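You operate a simulated robot arm through the tools that you are given. There is no shell and no other tool.

The job below is to be done with a simulated robot arm. You get a single attempt, and the scene is never put back.

JOB
Put things in order on the end of the bench with the gear pump. At the end: the injector from the end of the bench with the gear pump stands where the grey pin stood; the yellow filter from the end of the bench with the gear pump stands on top of the grey flange; the grey pin from the end of the bench with the gear pump stands where the yellow filter stood; the brush from the end of the bench with the gear pump stands on top of the brown wooden block; the yellow spring stands on top of the gold brass bush; whatever was shut is shut again. Leave all else as you found it, and nothing knocked over.
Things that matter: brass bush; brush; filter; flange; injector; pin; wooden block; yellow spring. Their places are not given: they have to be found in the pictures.

Only the result counts: the job must be done as asked and must still hold three seconds after the hand-in. Knocking over, shifting, dropping, spilling or breaking anything else fails it.

ROBOT AND FRAMES
A 6-joint arm with a two-finger parallel gripper, fixed in place. Base frame: the origin is at the foot of the arm, x ahead of it, y to its left, z up; the work surface is at about z = 0. Units: mm, degrees, N and s.
With the tool pointing down near the work surface it reaches from about 140 to 580 mm from the base axis. Its first joint turns from -66.0 to 66.0 degrees. Payload 2.1 kg.
Tool frame: the origin (TCP) lies between the finger pads and is the grasp point; the fingertips stand 30 mm ahead of it; z points along the fingers, y is the line along which they close. Largest opening 94 mm; finger width 28, thickness 10; the body of the gripper, 50 by 96 mm, starts 55 mm behind the TCP.
Orientation is that of the tool frame in the base frame, as a unit quaternion [w, x, y, z]. With the fingers straight down and closing along the base's y, the tool's x points along the base's -x, its y along +y and its z along -z.

CONTROLS
- The arm moves only by the tool apply_moves. Its argument "steps" is a list of rows, each an object (a shift or turn left out is 0, a gripper value left out holds the last) with "jaw": the opening, from 0 (shut) to 1 (fully open); "translation": the shift along the tool's x, y, z in mm, a list of three; "turn": the turn, a rotation vector about the tool's x, y, z in degrees, a list of three. In form: [{"jaw": jaw, "translation": [x, y, z], "turn": [rx, ry, rz]}, ...]. A call has 1 to 20 rows; each row is the pose to reach, as a shift and turn from the pose commanded when the call began, along the tool's axes at that moment. Rows are played at 5 a second. More than 50 mm and 8.6 degrees between two rows, or a gripper value outside its range, and nothing of the call is played. A pose out of reach is approached as far as the arm can. The call stops where the force on the tool passes 40 N (or 10 N more than at its start, if that is more) or the arm is blocked; 0.2 s more then pass. The fingers move at their own pace (about 72 mm/s each) and stop on an object; they squeeze with about 37 N. The grip force told is the motor's: it shows also when the fingers shut on nothing. Time passes only in rows, and 0.2 s behind the last, so rows that repeat a pose let the fingers close. The reply holds the time, the measured pose of the TCP, the force on the tool along the base axes, the opening and the grip force, in the units named above and with some noise, with the torque about the TCP (base axes, N m) and any sound that the robot's microphone picked up.
- Cameras (640 x 400 px; columns grow to the right, rows downward): "scene" is fixed at [47.4, -364.7, 481.2]; the picture's right is [0.85, -0.52, 0.00], its down [-0.31, -0.51, -0.80] and it looks along [0.42, 0.69, -0.59] (base axes); focal length 222 px, centre (320, 200). "wrist" rides on the gripper at [76, 14, -102] in the tool frame; the picture's right is [-0.18, 0.98, 0.00], its down [-0.75, -0.14, -0.64] and it looks along [-0.63, -0.12, 0.77] (tool axes); focal length 243 px, centre (320, 200).
- capture(camera): a new picture of that camera. It takes no simulated time.
- measure_at(camera, pixels): there is no depth. For up to 12 entries [column, row, z] of the newest picture of that camera ("zoom" is the newest enlarged one), the place [x, y] in the base frame at which the ray of that pixel passes the height z, good to about 2 mm. It takes no simulated time.
- close_up(camera, box): a new picture of the part [left, top, right, bottom] of that camera's present view, enlarged. It takes no simulated time.
- close_job(): hands the job in; it is judged then, once.

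Open the gripper and draw the arm clear of the work before you hand the job in, unless the task says otherwise.

The tools are called after "Emit:" as name(argument=value, ...) on one line, values as JSON. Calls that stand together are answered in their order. apply_moves: Moves the arm, as the interface text tells. Its arguments: {"type":"object","properties":{"steps":{"type":"array","items":{"type":"object","properties":{"jaw":{"type":"number"},"translation":{"type":"array","items":{"type":"number"}},"turn":{"type":"array","items":{"type":"number"}}}}}},"required":["steps"]} The other tools are called the same way: capture (camera) takes a picture; measure_at (camera, pixels) gives the place at which the rays of pixels pass given heights; close_up (camera, box) takes an enlarged picture of a part of a camera's view; close_job () hands the job in.

At the start:

```text
t: 0.0
ee_pos: [357.7, -4.6, 347.1]
ee_rot: [0.0, 0.0, 1.0, 0.0]
force: [-0.3, 0.0, -0.8]
ft_torque: [-0.01, 0.0, -0.02]
finger_gap: 94.2
grasp_force: 0.1
```

scene: 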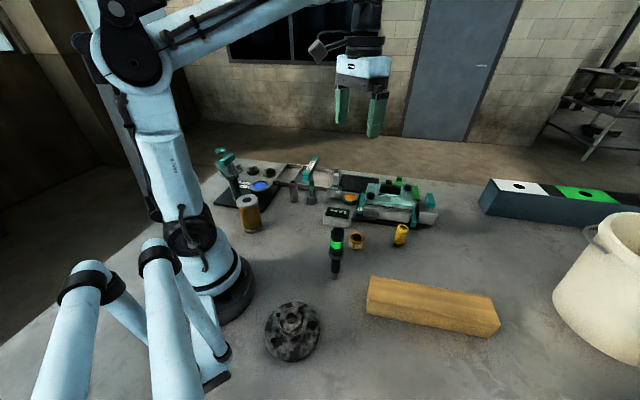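
wrist: 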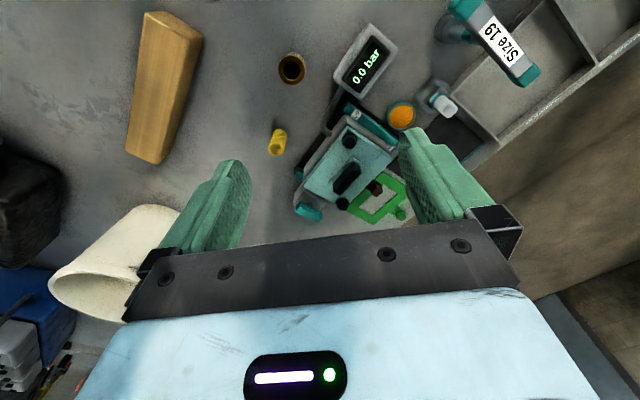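

I start by looking closely at the work area: the scene picture shows a cluster of gear around (200-440, 150-280), so I enlarge that part.

Emit:
close_up(camera="scene", box=[200, 140, 330, 240])

Emit:
close_up(camera="scene", box=[310, 150, 450, 250])

Emit:
close_up(camera="scene", box=[230, 210, 520, 380])

Emit:
close_up(camera="scene", box=[460, 150, 640, 370])

Emit:
close_up(camera="wrist", box=[230, 0, 560, 230])

```text
4.00 times, centred on (265, 190) of scene
```

zoom: 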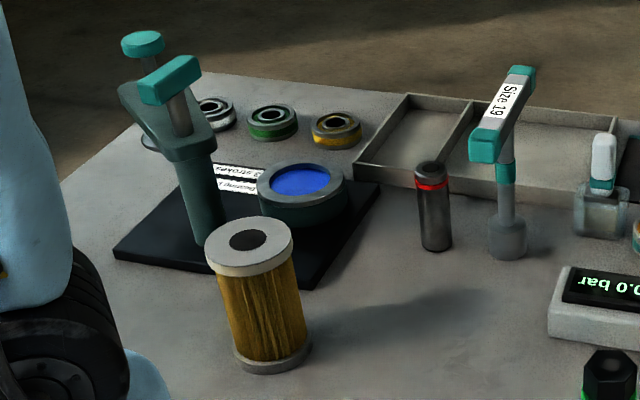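

```text
4.00 times, centred on (380, 200) of scene
```

zoom: 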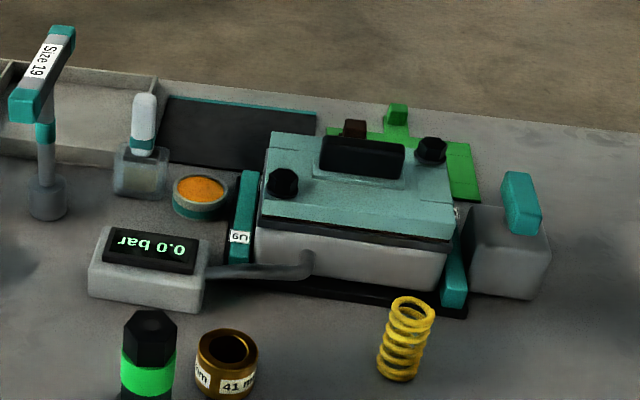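

```text
2.21 times, centred on (375, 295) of scene
```

zoom: 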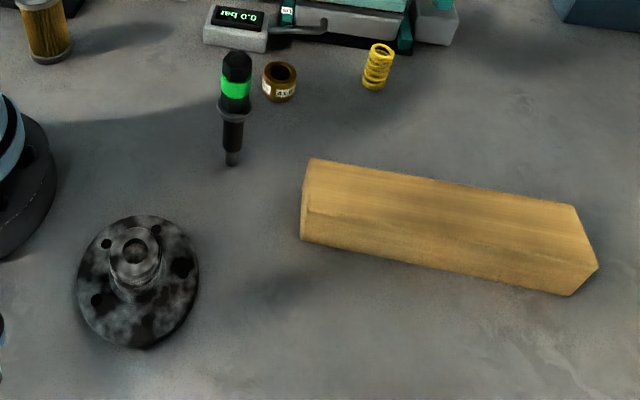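

```text
1.82 times, centred on (550, 260) of scene
```

zoom: 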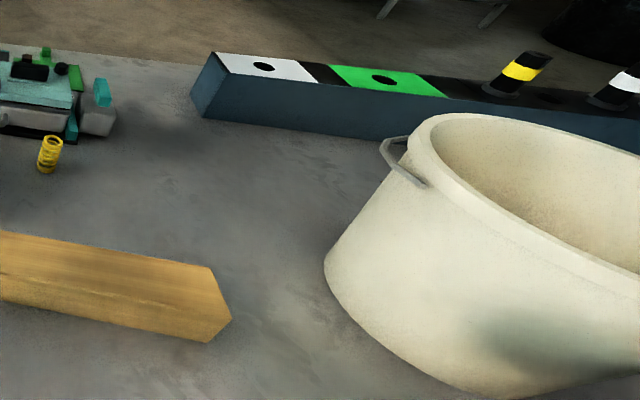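

```text
1.74 times, centred on (395, 115) of wrist
```

zoom: 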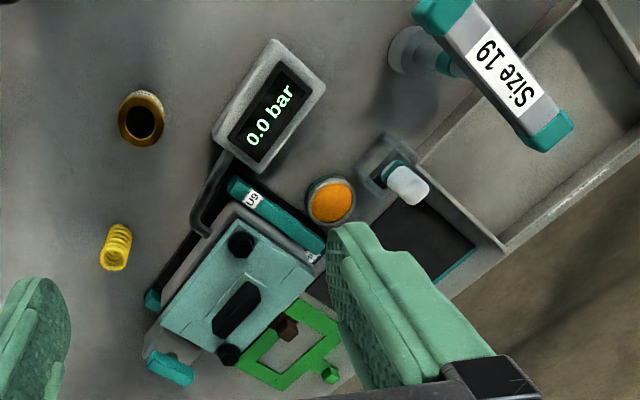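

The pictures show the filter at about (250,215), pin (294,190), injector (336,250), bush (357,242), spring (400,235), wooden block (432,305), flange (293,330), and a white-handled thing in a jar near (345,185). I measure their feet.

Emit:
capture(camera="scene")

Emit:
measure_at(camera="scene", pixels=[[250, 228, 0], [293, 200, 0], [311, 202, 0], [345, 196, 0], [335, 276, 0], [357, 247, 0], [400, 243, 0], [293, 340, 0], [367, 316, 0], [487, 337, 0], [350, 205, 0], [430, 222, 0]])

Emit:
close_up(camera="scene", box=[325, 165, 375, 215])

Emit:
close_up(camera="scene", box=[360, 165, 450, 235])

Emit:
close_up(camera="scene", box=[210, 140, 290, 210])

Emit:
close_up(camera="scene", box=[315, 220, 415, 285])

```text
taken
```

scene: 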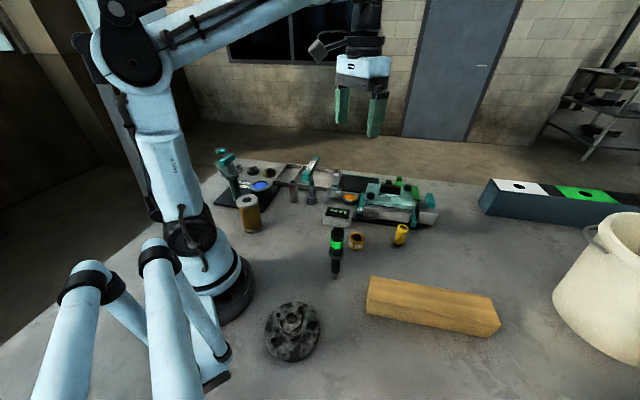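

```text
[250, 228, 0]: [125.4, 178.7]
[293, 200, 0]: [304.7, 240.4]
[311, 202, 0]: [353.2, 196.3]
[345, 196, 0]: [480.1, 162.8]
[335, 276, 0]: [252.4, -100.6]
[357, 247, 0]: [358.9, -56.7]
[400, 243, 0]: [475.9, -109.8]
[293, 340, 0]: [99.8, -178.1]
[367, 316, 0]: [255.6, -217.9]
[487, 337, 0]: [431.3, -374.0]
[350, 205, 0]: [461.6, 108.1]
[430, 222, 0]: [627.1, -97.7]
```

```text
8.00 times, centred on (350, 190) of scene
```

zoom: 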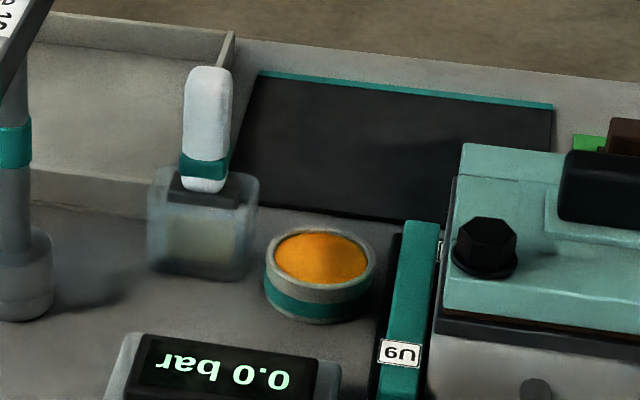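

```text
5.71 times, centred on (405, 200) of scene
```

zoom: 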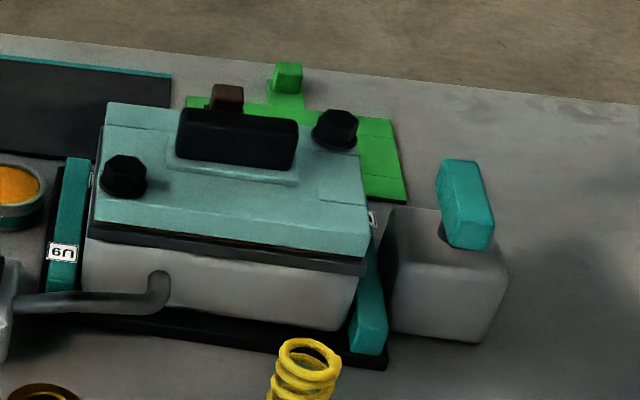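

```text
5.71 times, centred on (250, 175) of scene
```

zoom: 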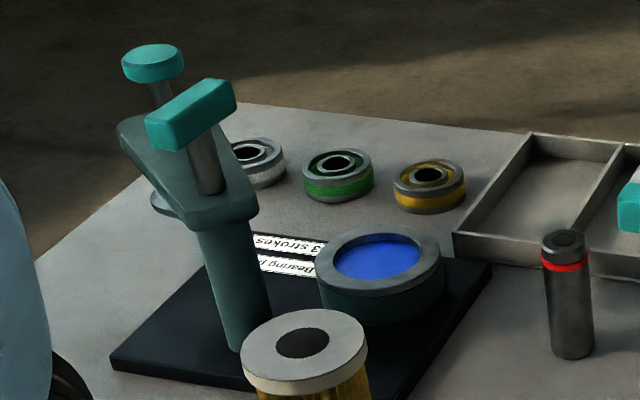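

```text
6.15 times, centred on (365, 252) of scene
```

zoom: 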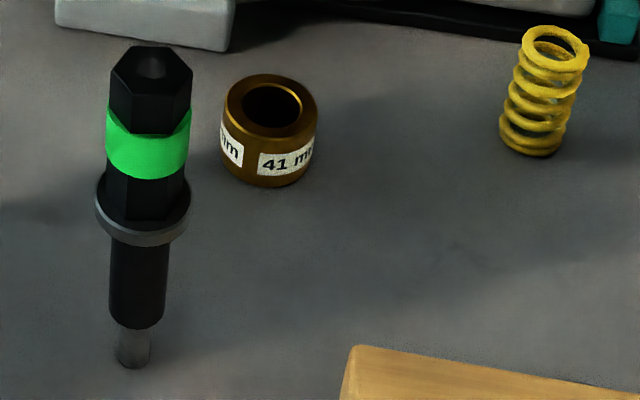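

Everything seems visible, including a brush standing in a clear jar at (345,190). Now I move the wrist camera back over the bush/injector area for near-vertical views.

Emit:
apply_moves(steps=[{"jaw": 1, "translation": [30, -30, 0]}, {"jaw": 1, "translation": [60, -60, 0]}, {"jaw": 1, "translation": [80, -90, 0]}, {"jaw": 1, "translation": [80, -90, 0]}, {"jaw": 1, "translation": [80, -90, 0]}])

Emit:
capture(camera="wrist")

Emit:
capture(camera="scene")

```text
t: 1.2
ee_pos: [277.9, -93.8, 346.5]
ee_rot: [0.0, 0.0, 1.0, 0.0]
force: [-0.5, -0.6, 0.9]
ft_torque: [-0.03, 0.03, -0.02]
finger_gap: 94.0
grasp_force: 0.2
```

```text
taken
```

wrist: 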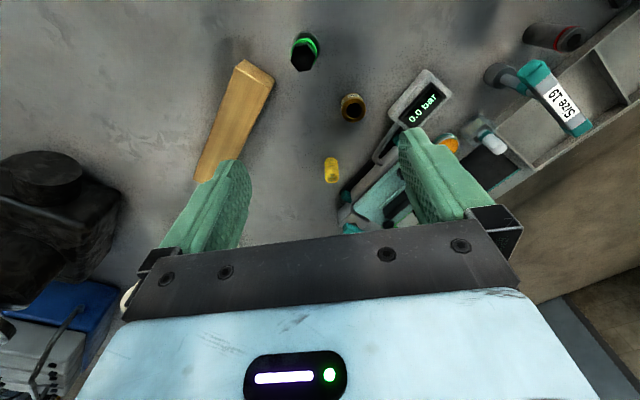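

```text
taken
```

scene: 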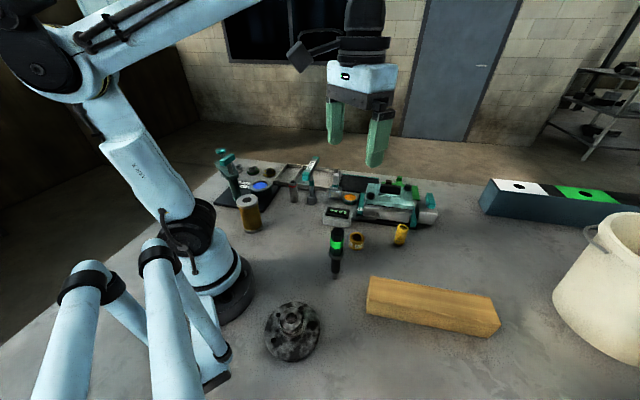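

The wrist picture now shows injector (305,52), bush (352,108), spring (331,170). I enlarge for detail and measure.

Emit:
close_up(camera="wrist", box=[270, 10, 400, 90])

Emit:
close_up(camera="wrist", box=[300, 80, 400, 200])

Emit:
measure_at(camera="wrist", pixels=[[304, 55, 100], [304, 55, 0], [352, 107, 30], [352, 107, 0], [331, 163, 40], [331, 180, 0], [243, 62, 50], [275, 80, 50], [243, 62, 0], [428, 95, 0]])

Emit:
close_up(camera="wrist", box=[180, 40, 300, 200])

```text
4.92 times, centred on (335, 50) of wrist
```

zoom: 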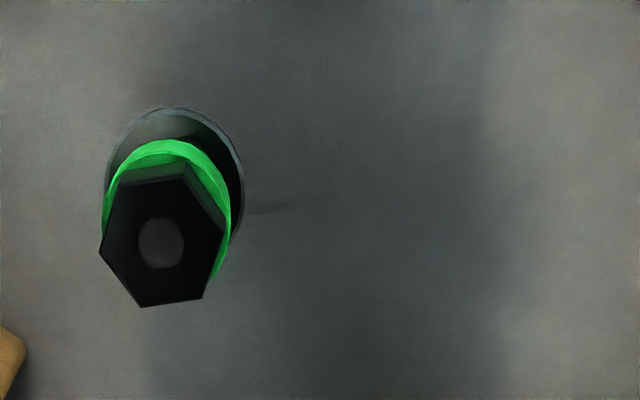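

```text
3.33 times, centred on (350, 140) of wrist
```

zoom: 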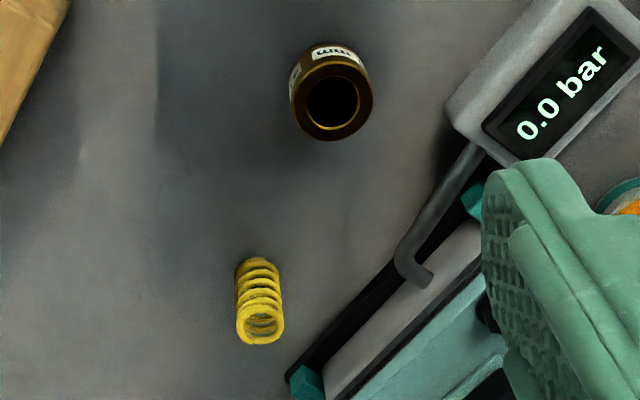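

```text
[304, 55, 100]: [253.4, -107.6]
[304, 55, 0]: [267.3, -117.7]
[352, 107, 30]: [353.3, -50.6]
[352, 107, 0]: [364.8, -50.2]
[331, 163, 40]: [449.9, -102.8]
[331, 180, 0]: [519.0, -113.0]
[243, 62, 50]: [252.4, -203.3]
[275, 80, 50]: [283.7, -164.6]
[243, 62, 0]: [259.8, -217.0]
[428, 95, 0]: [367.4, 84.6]
```

```text
2.50 times, centred on (240, 120) of wrist
```

zoom: 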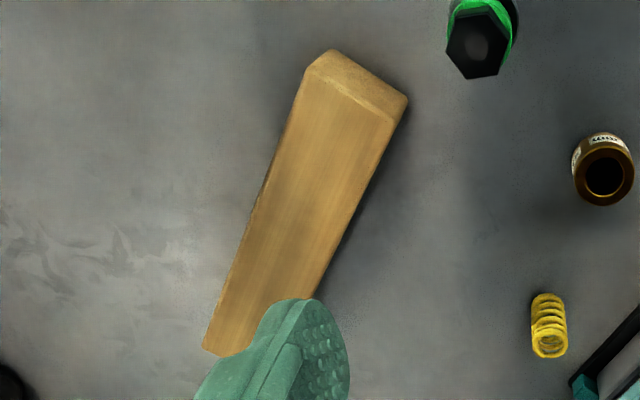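

I measure the block corners, the spring and the injector top and bottom from this wrist view at several heights to triangulate.

Emit:
measure_at(camera="wrist", pixels=[[245.2, 60, 0], [275.2, 79.2, 0], [236, 68, 40], [270, 88, 40], [236, 68, 60], [270, 88, 60], [193.2, 178, 50], [331.2, 163.1, 0], [332.6, 177.5, 40], [302.5, 58.7, 110], [302.5, 58.7, 90], [350.8, 106, 25]])

Emit:
measure_at(camera="scene", pixels=[[366.9, 313.6, 0], [370.5, 277, 40], [370.5, 277, 60], [367, 300, 40], [367, 300, 50], [336, 232, 90], [336, 232, 110], [336, 232, 100], [336.5, 277, 0], [402, 227, 40], [402, 227, 50], [401, 240, 0]])

```text
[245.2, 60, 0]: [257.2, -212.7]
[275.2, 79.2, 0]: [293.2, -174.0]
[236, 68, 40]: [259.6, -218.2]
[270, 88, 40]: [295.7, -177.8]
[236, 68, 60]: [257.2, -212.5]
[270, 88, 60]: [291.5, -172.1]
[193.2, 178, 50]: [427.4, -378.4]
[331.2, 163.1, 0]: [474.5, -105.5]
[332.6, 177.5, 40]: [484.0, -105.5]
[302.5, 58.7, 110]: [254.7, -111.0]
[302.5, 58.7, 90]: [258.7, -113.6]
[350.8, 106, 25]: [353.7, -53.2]
```

```text
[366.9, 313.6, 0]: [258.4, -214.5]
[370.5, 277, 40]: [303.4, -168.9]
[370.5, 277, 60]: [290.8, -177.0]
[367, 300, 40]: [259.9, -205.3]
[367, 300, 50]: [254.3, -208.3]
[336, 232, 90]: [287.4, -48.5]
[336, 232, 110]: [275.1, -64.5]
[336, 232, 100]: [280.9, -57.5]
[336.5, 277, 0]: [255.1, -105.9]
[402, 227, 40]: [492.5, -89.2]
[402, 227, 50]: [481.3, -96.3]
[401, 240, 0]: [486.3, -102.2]
```

Triangulation puts the injector near (248,-106), about 150 mm tall; the block is about 53 wide, 50 high, running from (275,-193) at -44°. Next I go over the pin/brush side to look from above.

Emit:
apply_moves(steps=[{"jaw": 1, "translation": [-14, 40, 0]}, {"jaw": 1, "translation": [-28, 80, 0]}, {"jaw": 1, "translation": [-42, 120, 0]}, {"jaw": 1, "translation": [-56, 160, 0]}, {"jaw": 1, "translation": [-70, 200, 0]}, {"jaw": 1, "translation": [-80, 235, 0]}, {"jaw": 1, "translation": [-88, 260, 0]}, {"jaw": 1, "translation": [-88, 270, 0]}, {"jaw": 1, "translation": [-88, 270, 0]}])

Emit:
capture(camera="wrist")

Emit:
close_up(camera="wrist", box=[260, 0, 420, 100])

Emit:
close_up(camera="wrist", box=[240, 80, 400, 200])

```text
t: 3.2
ee_pos: [366.4, 176.4, 348.3]
ee_rot: [-0.001, 0.0, 1.0, 0.0]
force: [-0.3, -0.3, -0.5]
ft_torque: [-0.02, -0.03, 0.03]
finger_gap: 94.2
grasp_force: 0.1
```

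```text
taken
```

wrist: 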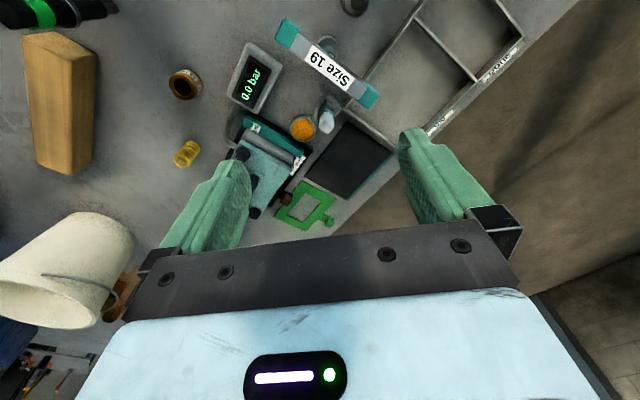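

```text
4.00 times, centred on (340, 50) of wrist
```

zoom: 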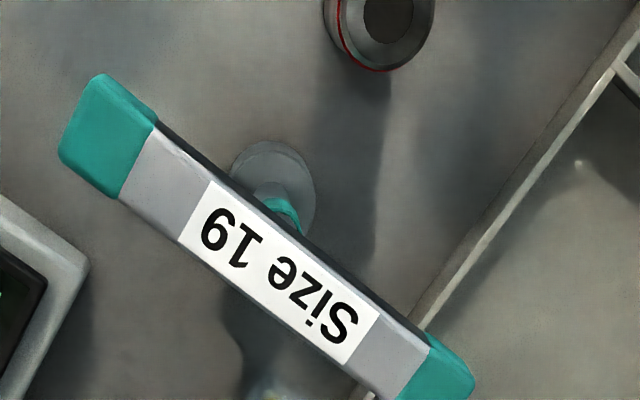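

```text
3.33 times, centred on (320, 140) of wrist
```

zoom: 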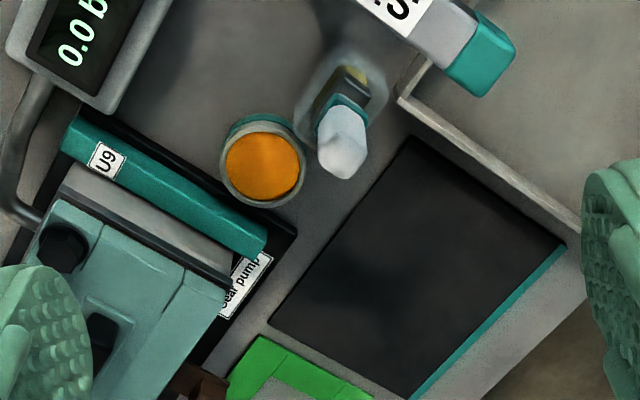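

The label "Gear pump" is confirmed at the pump. Now I triangulate the pin, the T-handle wrench ("Size 19"), brush and jar from this view together with the scene view.

Emit:
capture(camera="scene")

Emit:
measure_at(camera="wrist", pixels=[[328.8, 46.3, 0], [287.5, 32.5, 100], [370, 92.5, 100], [287.5, 32.5, 130], [370, 92.5, 130], [356, 5, 60], [356, 5, 70], [326, 102, 0], [325, 125, 80], [325, 125, 100], [302, 131, 25], [303, 108, 0]])

Emit:
measure_at(camera="scene", pixels=[[311.8, 201, 0], [307, 177.5, 100], [315.5, 158.8, 100], [307, 177.5, 130], [315.5, 158.8, 130], [293.3, 199.5, 0], [292.5, 182.5, 60], [292.5, 182.5, 70], [345.5, 195, 0], [346, 174, 80], [346, 174, 100], [250, 228, 0]])

Emit:
close_up(camera="scene", box=[275, 150, 335, 210])

```text
taken
```

scene: 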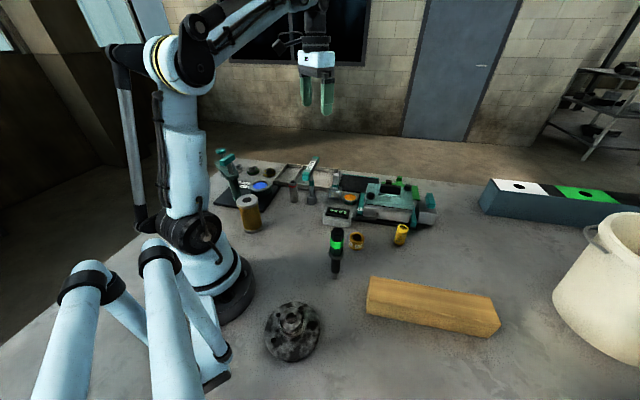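

```text
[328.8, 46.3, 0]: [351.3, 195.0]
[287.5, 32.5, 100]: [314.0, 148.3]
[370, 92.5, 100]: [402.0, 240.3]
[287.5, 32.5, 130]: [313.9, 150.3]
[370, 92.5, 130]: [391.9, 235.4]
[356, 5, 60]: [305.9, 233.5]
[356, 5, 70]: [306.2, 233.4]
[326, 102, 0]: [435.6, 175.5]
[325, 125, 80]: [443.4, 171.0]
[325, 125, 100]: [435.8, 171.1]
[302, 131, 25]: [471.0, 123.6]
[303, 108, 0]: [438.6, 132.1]
```

```text
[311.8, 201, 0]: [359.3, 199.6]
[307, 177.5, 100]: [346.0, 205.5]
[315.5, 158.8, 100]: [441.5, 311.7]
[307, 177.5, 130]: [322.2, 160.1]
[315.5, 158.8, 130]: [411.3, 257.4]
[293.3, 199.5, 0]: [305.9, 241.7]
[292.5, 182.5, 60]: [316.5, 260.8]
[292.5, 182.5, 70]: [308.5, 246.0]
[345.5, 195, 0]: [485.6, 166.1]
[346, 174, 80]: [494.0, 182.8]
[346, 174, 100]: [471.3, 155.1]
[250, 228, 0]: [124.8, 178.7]
```

```text
6.67 times, centred on (305, 180) of scene
```

zoom: 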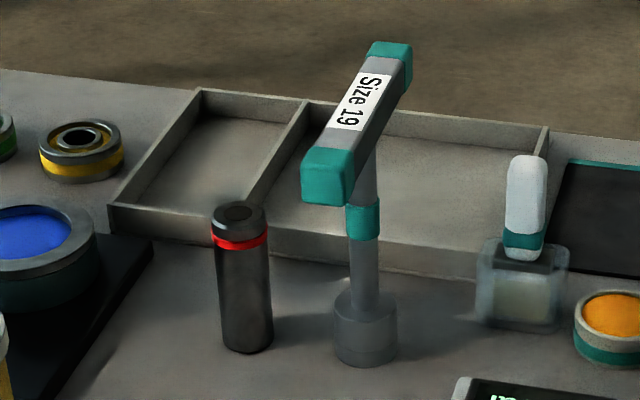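

The wrench stands at about (352,195) with its handle about 135 mm high running at 48°, 60 mm from the pin. I recompute the brush jar (scene column 335), tray and filter positions.

Emit:
measure_at(camera="scene", pixels=[[335.4, 195, 0], [335.7, 175, 80], [335.7, 175, 90], [335.7, 175, 100], [273.5, 185, 0], [336, 186, 30], [336, 186, 40], [336, 186, 50], [247, 216, 0], [265, 210, 0], [228, 205, 0], [293.4, 197.5, 0]])

Emit:
measure_at(camera="wrist", pixels=[[420, 7.5, 20], [363.8, 81, 20], [398, 143.5, 20], [344, 110, 20], [326, 107, 30], [326, 107, 0], [327, 124, 90], [327, 124, 100], [327, 110, 50]])

```text
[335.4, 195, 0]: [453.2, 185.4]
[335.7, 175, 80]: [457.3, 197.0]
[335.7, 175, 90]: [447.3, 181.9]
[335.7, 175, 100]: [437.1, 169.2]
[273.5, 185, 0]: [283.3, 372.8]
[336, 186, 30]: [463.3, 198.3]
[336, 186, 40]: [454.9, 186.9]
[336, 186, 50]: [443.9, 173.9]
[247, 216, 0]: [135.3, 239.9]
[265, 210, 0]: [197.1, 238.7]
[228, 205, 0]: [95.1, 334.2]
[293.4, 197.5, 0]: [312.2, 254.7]
```

```text
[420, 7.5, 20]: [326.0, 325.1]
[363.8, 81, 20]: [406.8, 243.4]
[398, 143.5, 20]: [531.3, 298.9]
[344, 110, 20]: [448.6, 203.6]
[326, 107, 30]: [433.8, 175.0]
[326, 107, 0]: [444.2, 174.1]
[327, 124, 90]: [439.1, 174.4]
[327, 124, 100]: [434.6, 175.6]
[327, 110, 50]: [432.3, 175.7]
```

The brush/jar is near (440,175), top about 95 mm. I move closer above it for a better look.

Emit:
apply_moves(steps=[{"jaw": 1, "translation": [-40, -5, 10]}, {"jaw": 1, "translation": [-80, -10, 30]}, {"jaw": 1, "translation": [-115, -15, 50]}, {"jaw": 1, "translation": [-130, -15, 70]}, {"jaw": 1, "translation": [-130, -15, 80]}, {"jaw": 1, "translation": [-130, -15, 80]}])

Emit:
capture(camera="wrist")

Emit:
close_up(camera="wrist", box=[250, 0, 410, 100])

```text
t: 4.6
ee_pos: [495.9, 161.3, 268.0]
ee_rot: [0.0, 0.0, 1.0, 0.0]
force: [0.3, -0.3, 0.4]
ft_torque: [-0.02, -0.01, 0.0]
finger_gap: 94.0
grasp_force: 0.1
```

```text
taken
```

wrist: 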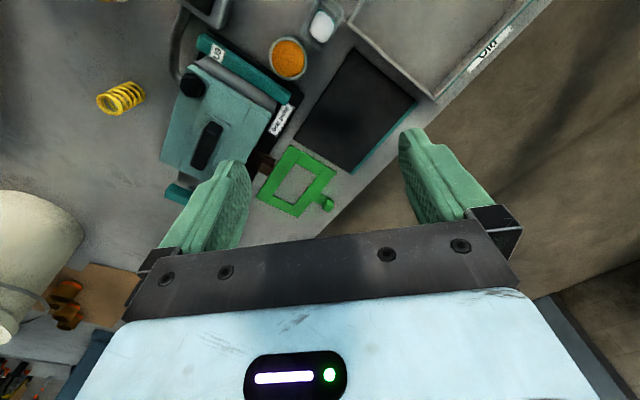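

```text
4.00 times, centred on (330, 50) of wrist
```

zoom: 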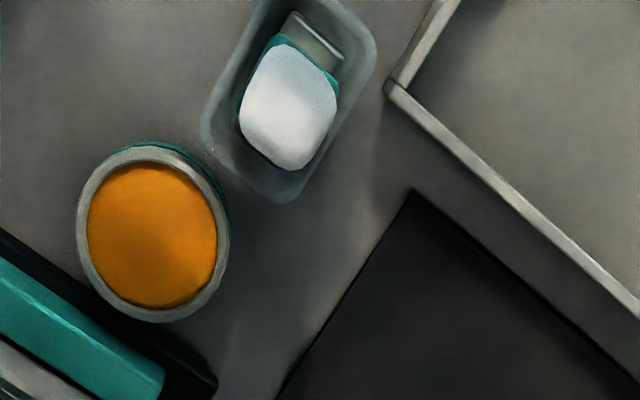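

The handle is a rounded white block at zoom (290,105) and the jar is cut off by the picture's top edge, so I draw back 60 mm and look again.

Emit:
apply_moves(steps=[{"jaw": 1, "translation": [40, 5, 0]}, {"jaw": 1, "translation": [60, 10, 0]}, {"jaw": 1, "translation": [60, 10, 0]}, {"jaw": 1, "translation": [60, 10, 0]}])

Emit:
close_up(camera="wrist", box=[260, 0, 420, 100])

Emit:
close_up(camera="wrist", box=[290, 30, 370, 110])

```text
t: 5.6
ee_pos: [435.7, 172.1, 267.8]
ee_rot: [0.0, 0.0, 1.0, 0.0]
force: [-0.4, -0.3, 0.5]
ft_torque: [0.02, 0.03, 0.0]
finger_gap: 94.0
grasp_force: 0.1
```

```text
4.00 times, centred on (340, 50) of wrist
```

zoom: 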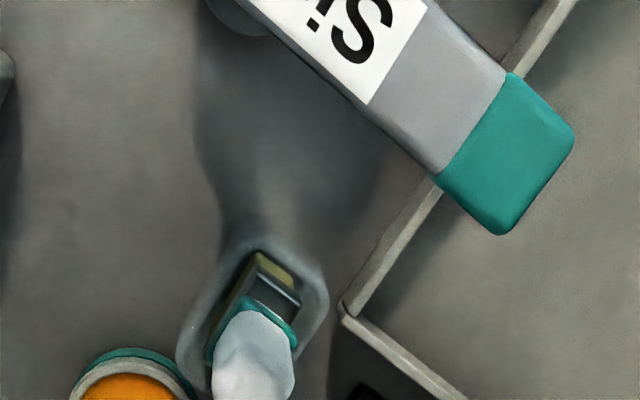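

```text
5.00 times, centred on (330, 70) of wrist
```

zoom: 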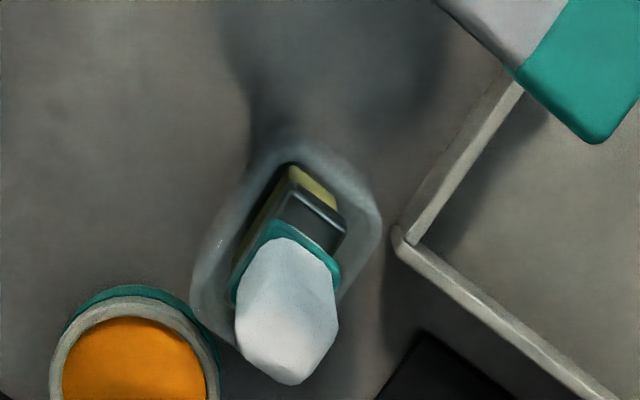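

The jar rim is about 42 mm high and the white handle about 20 mm square, top about 97 mm, with faces along ±45°. Now I move to look at the filter and the pin from above.

Emit:
apply_moves(steps=[{"jaw": 1, "translation": [45, 0, -10]}, {"jaw": 1, "translation": [90, 0, -20]}, {"jaw": 1, "translation": [135, 0, -30]}, {"jaw": 1, "translation": [170, 2, -40]}, {"jaw": 1, "translation": [200, 4, -50]}, {"jaw": 1, "translation": [215, 6, -50]}, {"jaw": 1, "translation": [215, 6, -50]}, {"jaw": 1, "translation": [215, 6, -50]}])

Emit:
capture(camera="wrist")

Emit:
close_up(camera="wrist", box=[270, 0, 430, 100])

Emit:
capture(camera="scene")

```text
t: 7.4
ee_pos: [220.2, 177.0, 319.0]
ee_rot: [0.0, 0.001, 1.0, -0.001]
force: [0.3, 0.3, -0.1]
ft_torque: [-0.02, 0.01, -0.04]
finger_gap: 93.8
grasp_force: 0.0
```

```text
taken
```

wrist: 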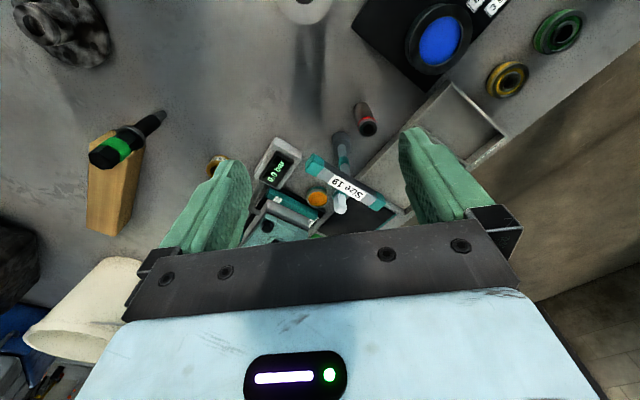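

```text
4.00 times, centred on (350, 50) of wrist
```

zoom: 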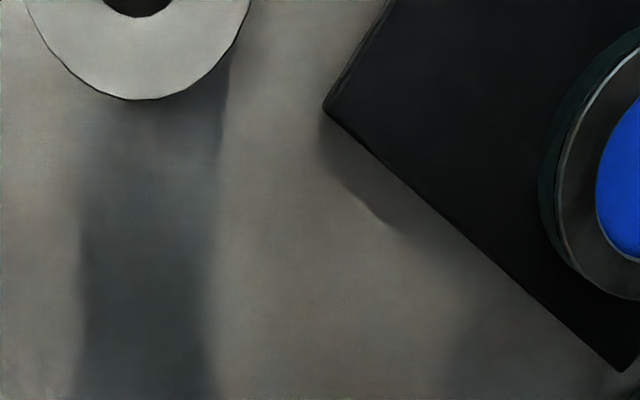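

```text
taken
```

scene: 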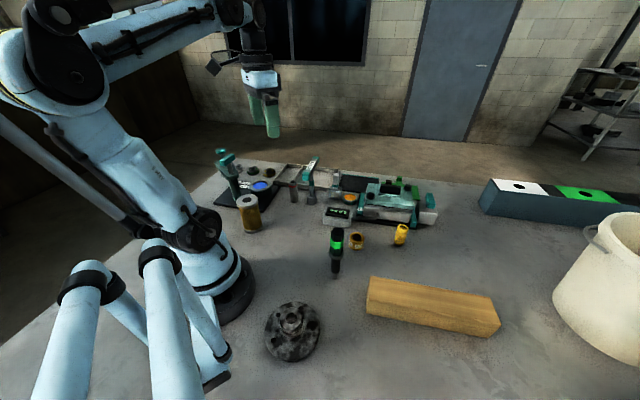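

The filter is only half in view at the top, at zoom (137,0); I back off 50 mm to see it whole, and then take its measures.

Emit:
apply_moves(steps=[{"jaw": 1, "translation": [30, 0, 0]}, {"jaw": 1, "translation": [55, 0, 0]}, {"jaw": 1, "translation": [55, 0, 0]}, {"jaw": 1, "translation": [55, 0, 0]}])

Emit:
close_up(camera="wrist", box=[240, 0, 400, 100])

Emit:
capture(camera="wrist")

Emit:
close_up(camera="scene", box=[225, 180, 275, 240])

```text
t: 8.4
ee_pos: [165.6, 176.9, 318.2]
ee_rot: [0.0, 0.0, 1.0, 0.0]
force: [-1.4, -0.7, 0.6]
ft_torque: [0.01, -0.01, 0.02]
finger_gap: 94.0
grasp_force: 0.0
```

```text
4.00 times, centred on (320, 50) of wrist
```

zoom: 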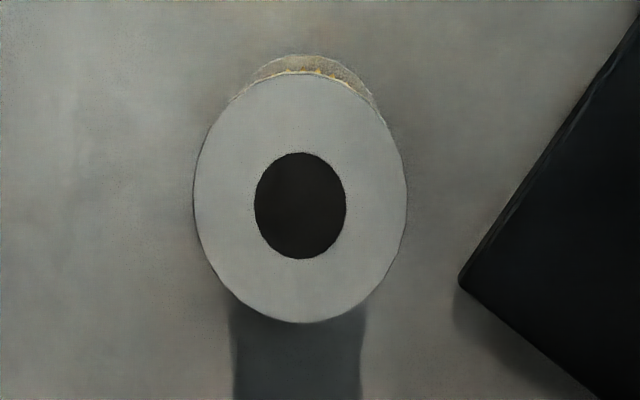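

```text
taken
```

wrist: 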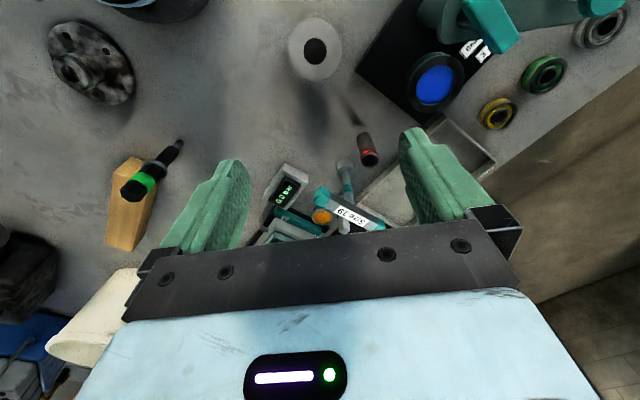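

```text
6.67 times, centred on (250, 210) of scene
```

zoom: 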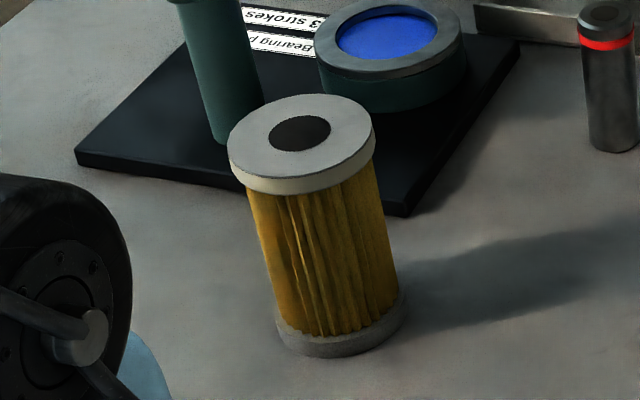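

The filter's top centre is at wrist (315,49.8), the flange hub near (72,72), pin at (368,155). I measure filter, flange and pin with both cameras.

Emit:
measure_at(camera="wrist", pixels=[[315, 49.8, 90], [315, 49.8, 100], [315, 49.8, 110], [72, 72, 30], [72, 72, 40], [72, 72, 50], [90, 62, 0], [288.5, 50, 100], [342, 50, 100], [382.5, 70, 100]])

Emit:
measure_at(camera="scene", pixels=[[253.3, 227.5, 0], [247.3, 201.5, 90], [247.3, 201.5, 100], [247.3, 201.5, 110]])

Emit:
close_up(camera="scene", box=[250, 285, 335, 370])

Emit:
close_up(camera="wrist", box=[30, 0, 150, 120])

```text
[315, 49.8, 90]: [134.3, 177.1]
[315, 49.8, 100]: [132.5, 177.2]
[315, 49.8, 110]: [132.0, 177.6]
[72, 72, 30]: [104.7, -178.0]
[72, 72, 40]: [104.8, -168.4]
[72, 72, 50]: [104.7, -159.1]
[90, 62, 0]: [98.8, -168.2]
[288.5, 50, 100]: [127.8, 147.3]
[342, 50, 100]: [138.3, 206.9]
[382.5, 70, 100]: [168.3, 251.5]
```

```text
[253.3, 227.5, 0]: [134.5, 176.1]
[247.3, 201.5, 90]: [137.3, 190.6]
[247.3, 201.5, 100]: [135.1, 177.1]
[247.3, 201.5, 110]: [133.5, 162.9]
```

```text
4.71 times, centred on (292, 328) of scene
```

zoom: 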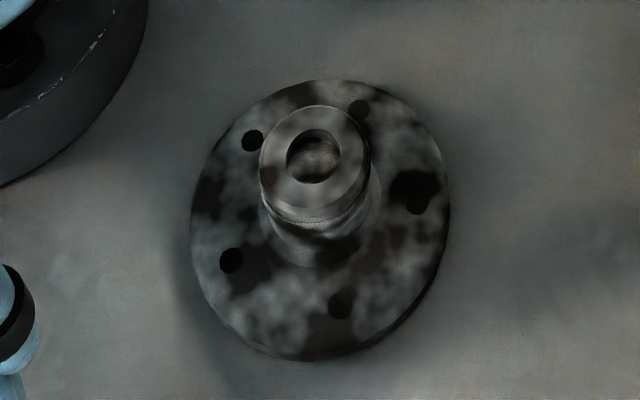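

```text
3.33 times, centred on (90, 60) of wrist
```

zoom: 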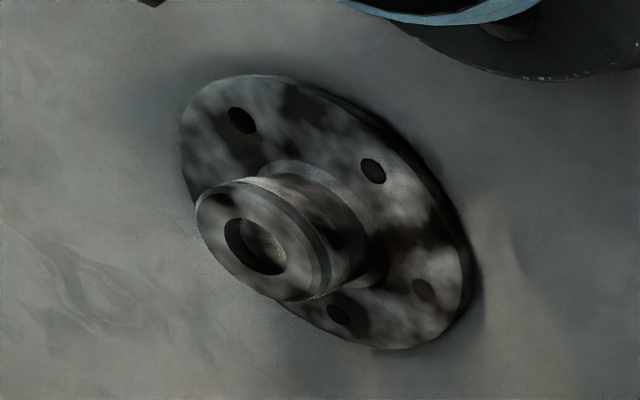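

The filter is at about (134,177), 100 mm tall, about 60 mm wide. I triangulate the flange hub with the scene view (hub top centre (290.7,319.5), plate centre (292,332)).

Emit:
measure_at(camera="scene", pixels=[[290.7, 319.5, 30], [290.7, 319.5, 40], [290.7, 319.5, 50], [290.7, 319.5, 60], [292, 332.2, 10], [292, 332.2, 15], [264.4, 332, 10], [319.6, 332, 10]])

Emit:
measure_at(camera="wrist", pixels=[[72.6, 72, 45], [72.6, 72, 55], [72.6, 72, 60], [368, 158, 0], [368, 158, 75], [72.6, 72, 65], [315, 49.8, 95]])

Emit:
close_up(camera="wrist", box=[330, 110, 400, 180])

```text
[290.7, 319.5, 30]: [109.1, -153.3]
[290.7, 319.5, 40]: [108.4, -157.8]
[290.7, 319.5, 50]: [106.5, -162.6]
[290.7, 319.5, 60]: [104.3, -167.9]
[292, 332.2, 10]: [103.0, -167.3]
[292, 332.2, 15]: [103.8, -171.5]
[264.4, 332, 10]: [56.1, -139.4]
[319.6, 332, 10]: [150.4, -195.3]
```

```text
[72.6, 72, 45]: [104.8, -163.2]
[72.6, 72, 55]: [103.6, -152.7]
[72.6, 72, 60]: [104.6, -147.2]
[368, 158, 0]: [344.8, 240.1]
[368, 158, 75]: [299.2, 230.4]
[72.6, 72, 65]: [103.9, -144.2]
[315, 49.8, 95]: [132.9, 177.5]
```

```text
5.71 times, centred on (365, 145) of wrist
```

zoom: 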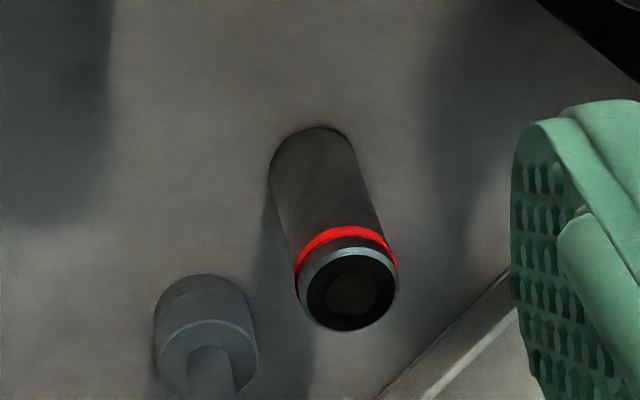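

Flange hub centre is about (106,-162), top at about 46 mm. Now the pin: base centre at wrist (363.6,138.5), top centre (369.9,160.8).

Emit:
measure_at(camera="wrist", pixels=[[363.6, 138.5, 0], [369.9, 160.8, 65], [369.9, 160.8, 70], [369.9, 160.8, 75], [369.9, 160.8, 80], [378.5, 160.8, 75], [361, 160.8, 75]])

Emit:
close_up(camera="scene", box=[278, 170, 308, 210])

```text
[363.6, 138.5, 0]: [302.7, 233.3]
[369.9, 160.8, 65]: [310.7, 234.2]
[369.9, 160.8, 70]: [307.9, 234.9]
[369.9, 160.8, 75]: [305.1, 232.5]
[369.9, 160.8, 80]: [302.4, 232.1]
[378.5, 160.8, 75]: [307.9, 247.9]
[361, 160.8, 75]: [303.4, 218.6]
```

```text
10.00 times, centred on (293, 190) of scene
```

zoom: 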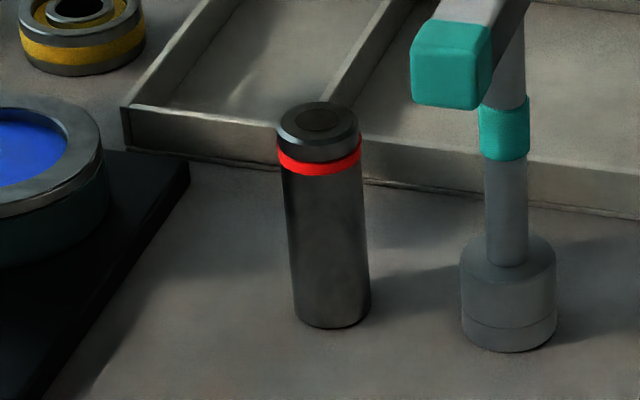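

Cross-check of the pin with the scene view: base centre (294.2,200.8), top (292.8,182.2).

Emit:
capture(camera="scene")

Emit:
measure_at(camera="scene", pixels=[[294.2, 200.8, 0], [292.8, 182.2, 70], [292.8, 182.2, 75], [292.8, 182.2, 80], [337.4, 230, 140], [337.4, 230, 150], [334.9, 278.3, 0], [335, 277, 0], [337.4, 230, 145]])

Emit:
close_up(camera="scene", box=[320, 220, 355, 285])

Emit:
close_up(camera="wrist", box=[100, 120, 220, 220])

```text
taken
```

scene: 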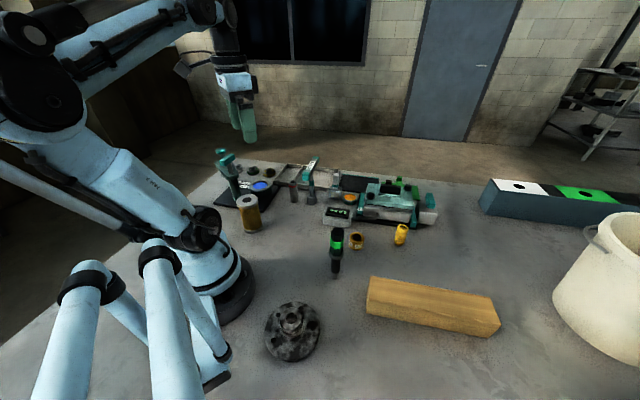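

```text
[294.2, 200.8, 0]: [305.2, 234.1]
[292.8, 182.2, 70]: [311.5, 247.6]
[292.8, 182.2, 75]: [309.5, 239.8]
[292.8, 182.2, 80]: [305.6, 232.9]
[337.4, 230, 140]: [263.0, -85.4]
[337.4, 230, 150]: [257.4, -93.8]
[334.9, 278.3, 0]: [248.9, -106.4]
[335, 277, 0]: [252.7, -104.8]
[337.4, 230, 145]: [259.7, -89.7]
```

```text
6.15 times, centred on (338, 252) of scene
```

zoom: 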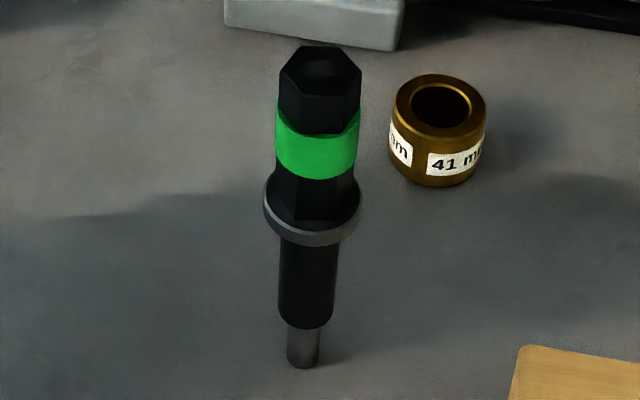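

```text
4.00 times, centred on (160, 170) of wrist
```

zoom: 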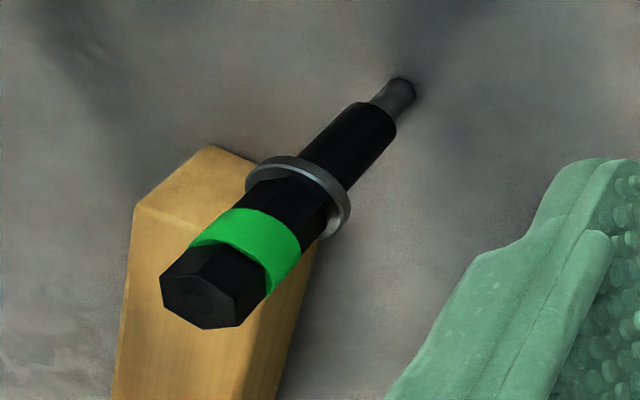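

I triangulate the injector: wrist tip (180.5,143), top (132.5,195); scene tip (335.2,278), top (338,230.5).

Emit:
measure_at(camera="wrist", pixels=[[180.5, 143, 0], [132.5, 195, 140], [132.5, 195, 150], [132.5, 195, 160], [154, 176, 90], [154, 176, 80], [159, 166, 70], [159, 166, 60]])

Emit:
measure_at(camera="scene", pixels=[[338, 230.5, 150], [338, 230.5, 155], [338, 230.5, 160], [338, 230.5, 165], [335.2, 278, 0], [336.5, 257.5, 60], [336.5, 257.5, 70], [336.5, 257.5, 80]])

```text
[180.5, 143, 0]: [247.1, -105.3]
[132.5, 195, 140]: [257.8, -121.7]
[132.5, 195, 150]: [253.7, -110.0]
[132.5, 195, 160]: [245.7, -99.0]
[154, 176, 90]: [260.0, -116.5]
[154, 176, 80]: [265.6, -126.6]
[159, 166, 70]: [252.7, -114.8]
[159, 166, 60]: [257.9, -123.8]
```

```text
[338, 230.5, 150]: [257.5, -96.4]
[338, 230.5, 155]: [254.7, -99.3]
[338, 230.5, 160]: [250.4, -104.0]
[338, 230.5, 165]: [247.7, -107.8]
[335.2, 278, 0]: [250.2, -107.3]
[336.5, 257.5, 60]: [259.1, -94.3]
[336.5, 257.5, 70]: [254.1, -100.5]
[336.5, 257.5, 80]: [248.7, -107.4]
```

The injector stands at (249.5,-106), about 157 mm tall; pin at (304,234), about 78 mm. Before grasping the filter I check where the press next to it reaches.

Emit:
close_up(camera="wrist", box=[350, 0, 640, 180])

Emit:
close_up(camera="scene", box=[205, 140, 285, 220])

Emit:
measure_at(camera="scene", pixels=[[237.3, 199.5, 12], [229, 160, 150], [229, 160, 180], [213.5, 206, 0], [262, 212, 0]])

```text
2.21 times, centred on (495, 90) of wrist
```

zoom: 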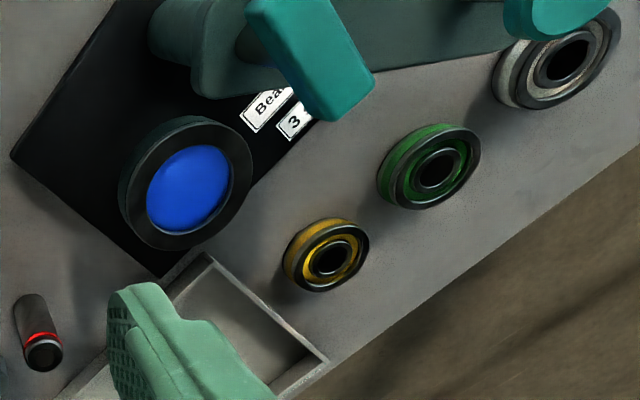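

```text
5.00 times, centred on (245, 180) of scene
```

zoom: 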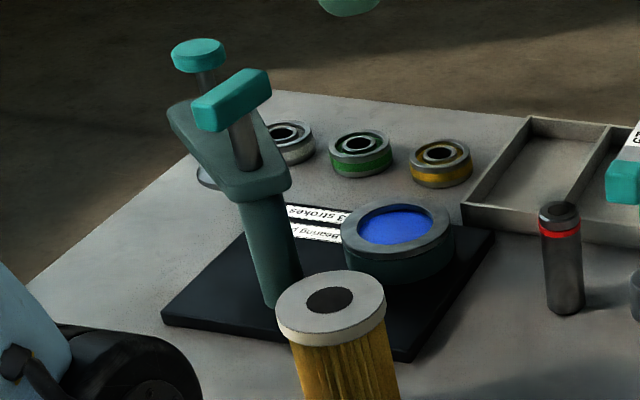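

```text
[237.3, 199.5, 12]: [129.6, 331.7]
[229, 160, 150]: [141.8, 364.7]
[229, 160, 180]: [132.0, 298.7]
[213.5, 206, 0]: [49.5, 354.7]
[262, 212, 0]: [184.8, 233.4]
```

The press is far enough (post near (130,330), plate edge about 76 mm from the filter). I check what the light-blue tubes at the lower left of the scene view are, since the flange is close to them.

Emit:
close_up(camera="scene", box=[20, 220, 340, 400])

Emit:
close_up(camera="wrist", box=[0, 0, 220, 130])

```text
2.00 times, centred on (180, 310) of scene
```

zoom: 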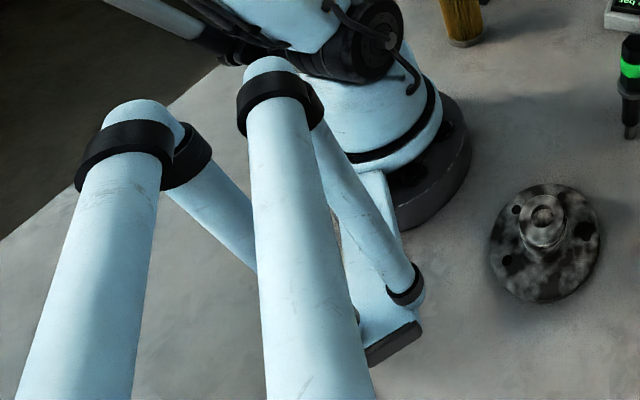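

```text
2.91 times, centred on (110, 65) of wrist
```

zoom: 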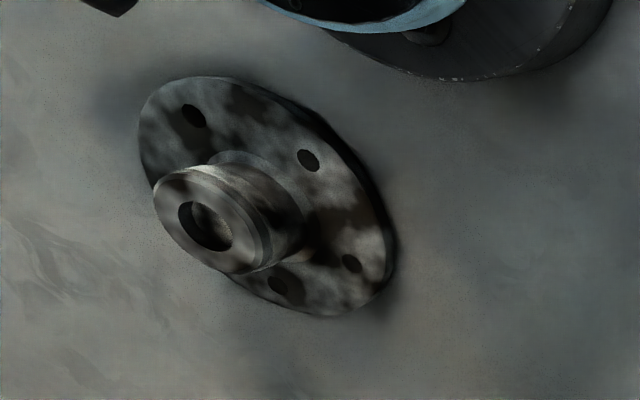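

Tubes rise beside the robot's foot at the lower left; I measure the foot and plan a look at that region from the wrist camera before working near the flange.

Emit:
measure_at(camera="scene", pixels=[[215, 383, 0], [228, 376, 0], [220, 365, 40], [205, 300, 0], [240, 310, 0]])

Emit:
apply_moves(steps=[{"jaw": 1, "translation": [-35, -40, 0]}, {"jaw": 1, "translation": [-60, -80, 0]}, {"jaw": 1, "translation": [-85, -120, 0]}, {"jaw": 1, "translation": [-100, -160, 0]}, {"jaw": 1, "translation": [-100, -200, 0]}, {"jaw": 1, "translation": [-100, -240, 0]}, {"jaw": 1, "translation": [-100, -270, 0]}, {"jaw": 1, "translation": [-90, -300, 0]}, {"jaw": 1, "translation": [-60, -325, 0]}, {"jaw": 1, "translation": [-35, -340, 0]}, {"jaw": 1, "translation": [-35, -340, 0]}, {"jaw": 1, "translation": [-35, -340, 0]}])

Emit:
capture(camera="wrist")

Emit:
capture(camera="scene")

```text
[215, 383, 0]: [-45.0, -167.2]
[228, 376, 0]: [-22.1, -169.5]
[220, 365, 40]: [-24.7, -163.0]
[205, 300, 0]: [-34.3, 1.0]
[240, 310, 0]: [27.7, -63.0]
```

```text
refused: row 1 steps farther than a row can; nothing moved
```

```text
taken
```

wrist: 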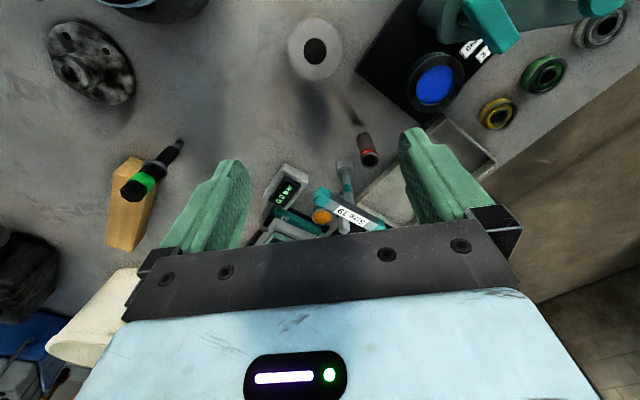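

```text
taken
```

scene: 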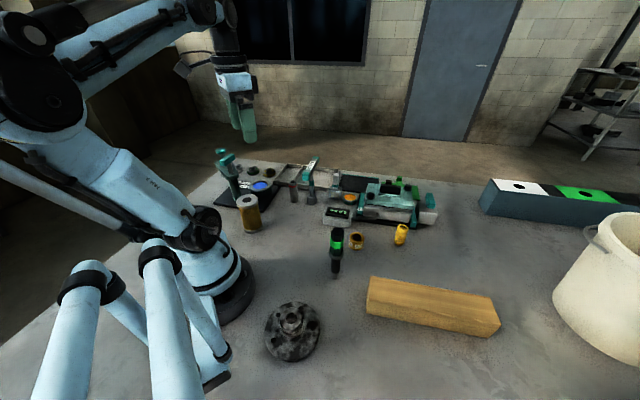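

The foot of that structure is at x below -20, so I will keep the camera side turned away from it at the flange. First the filter: I go over (133.5,177).

Emit:
apply_moves(steps=[{"jaw": 1, "translation": [32, 0, 0]}, {"jaw": 1, "translation": [32, 0, 45]}, {"jaw": 1, "translation": [32, 0, 90]}, {"jaw": 1, "translation": [32, 0, 130]}, {"jaw": 1, "translation": [32, 0, 150]}, {"jaw": 1, "translation": [32, 0, 150]}])

Emit:
capture(camera="wrist")

Emit:
capture(camera="scene")

```text
t: 9.8
ee_pos: [133.3, 176.6, 166.9]
ee_rot: [0.001, -0.001, 1.0, 0.001]
force: [0.2, -0.4, -0.4]
ft_torque: [0.0, 0.01, 0.0]
finger_gap: 94.3
grasp_force: 0.0
```

```text
taken
```

wrist: 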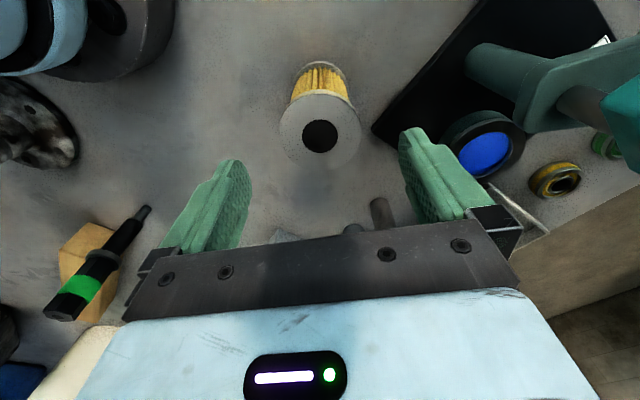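

```text
taken
```

scene: 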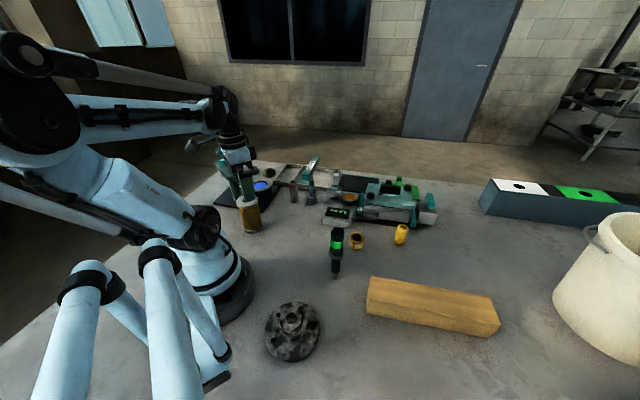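

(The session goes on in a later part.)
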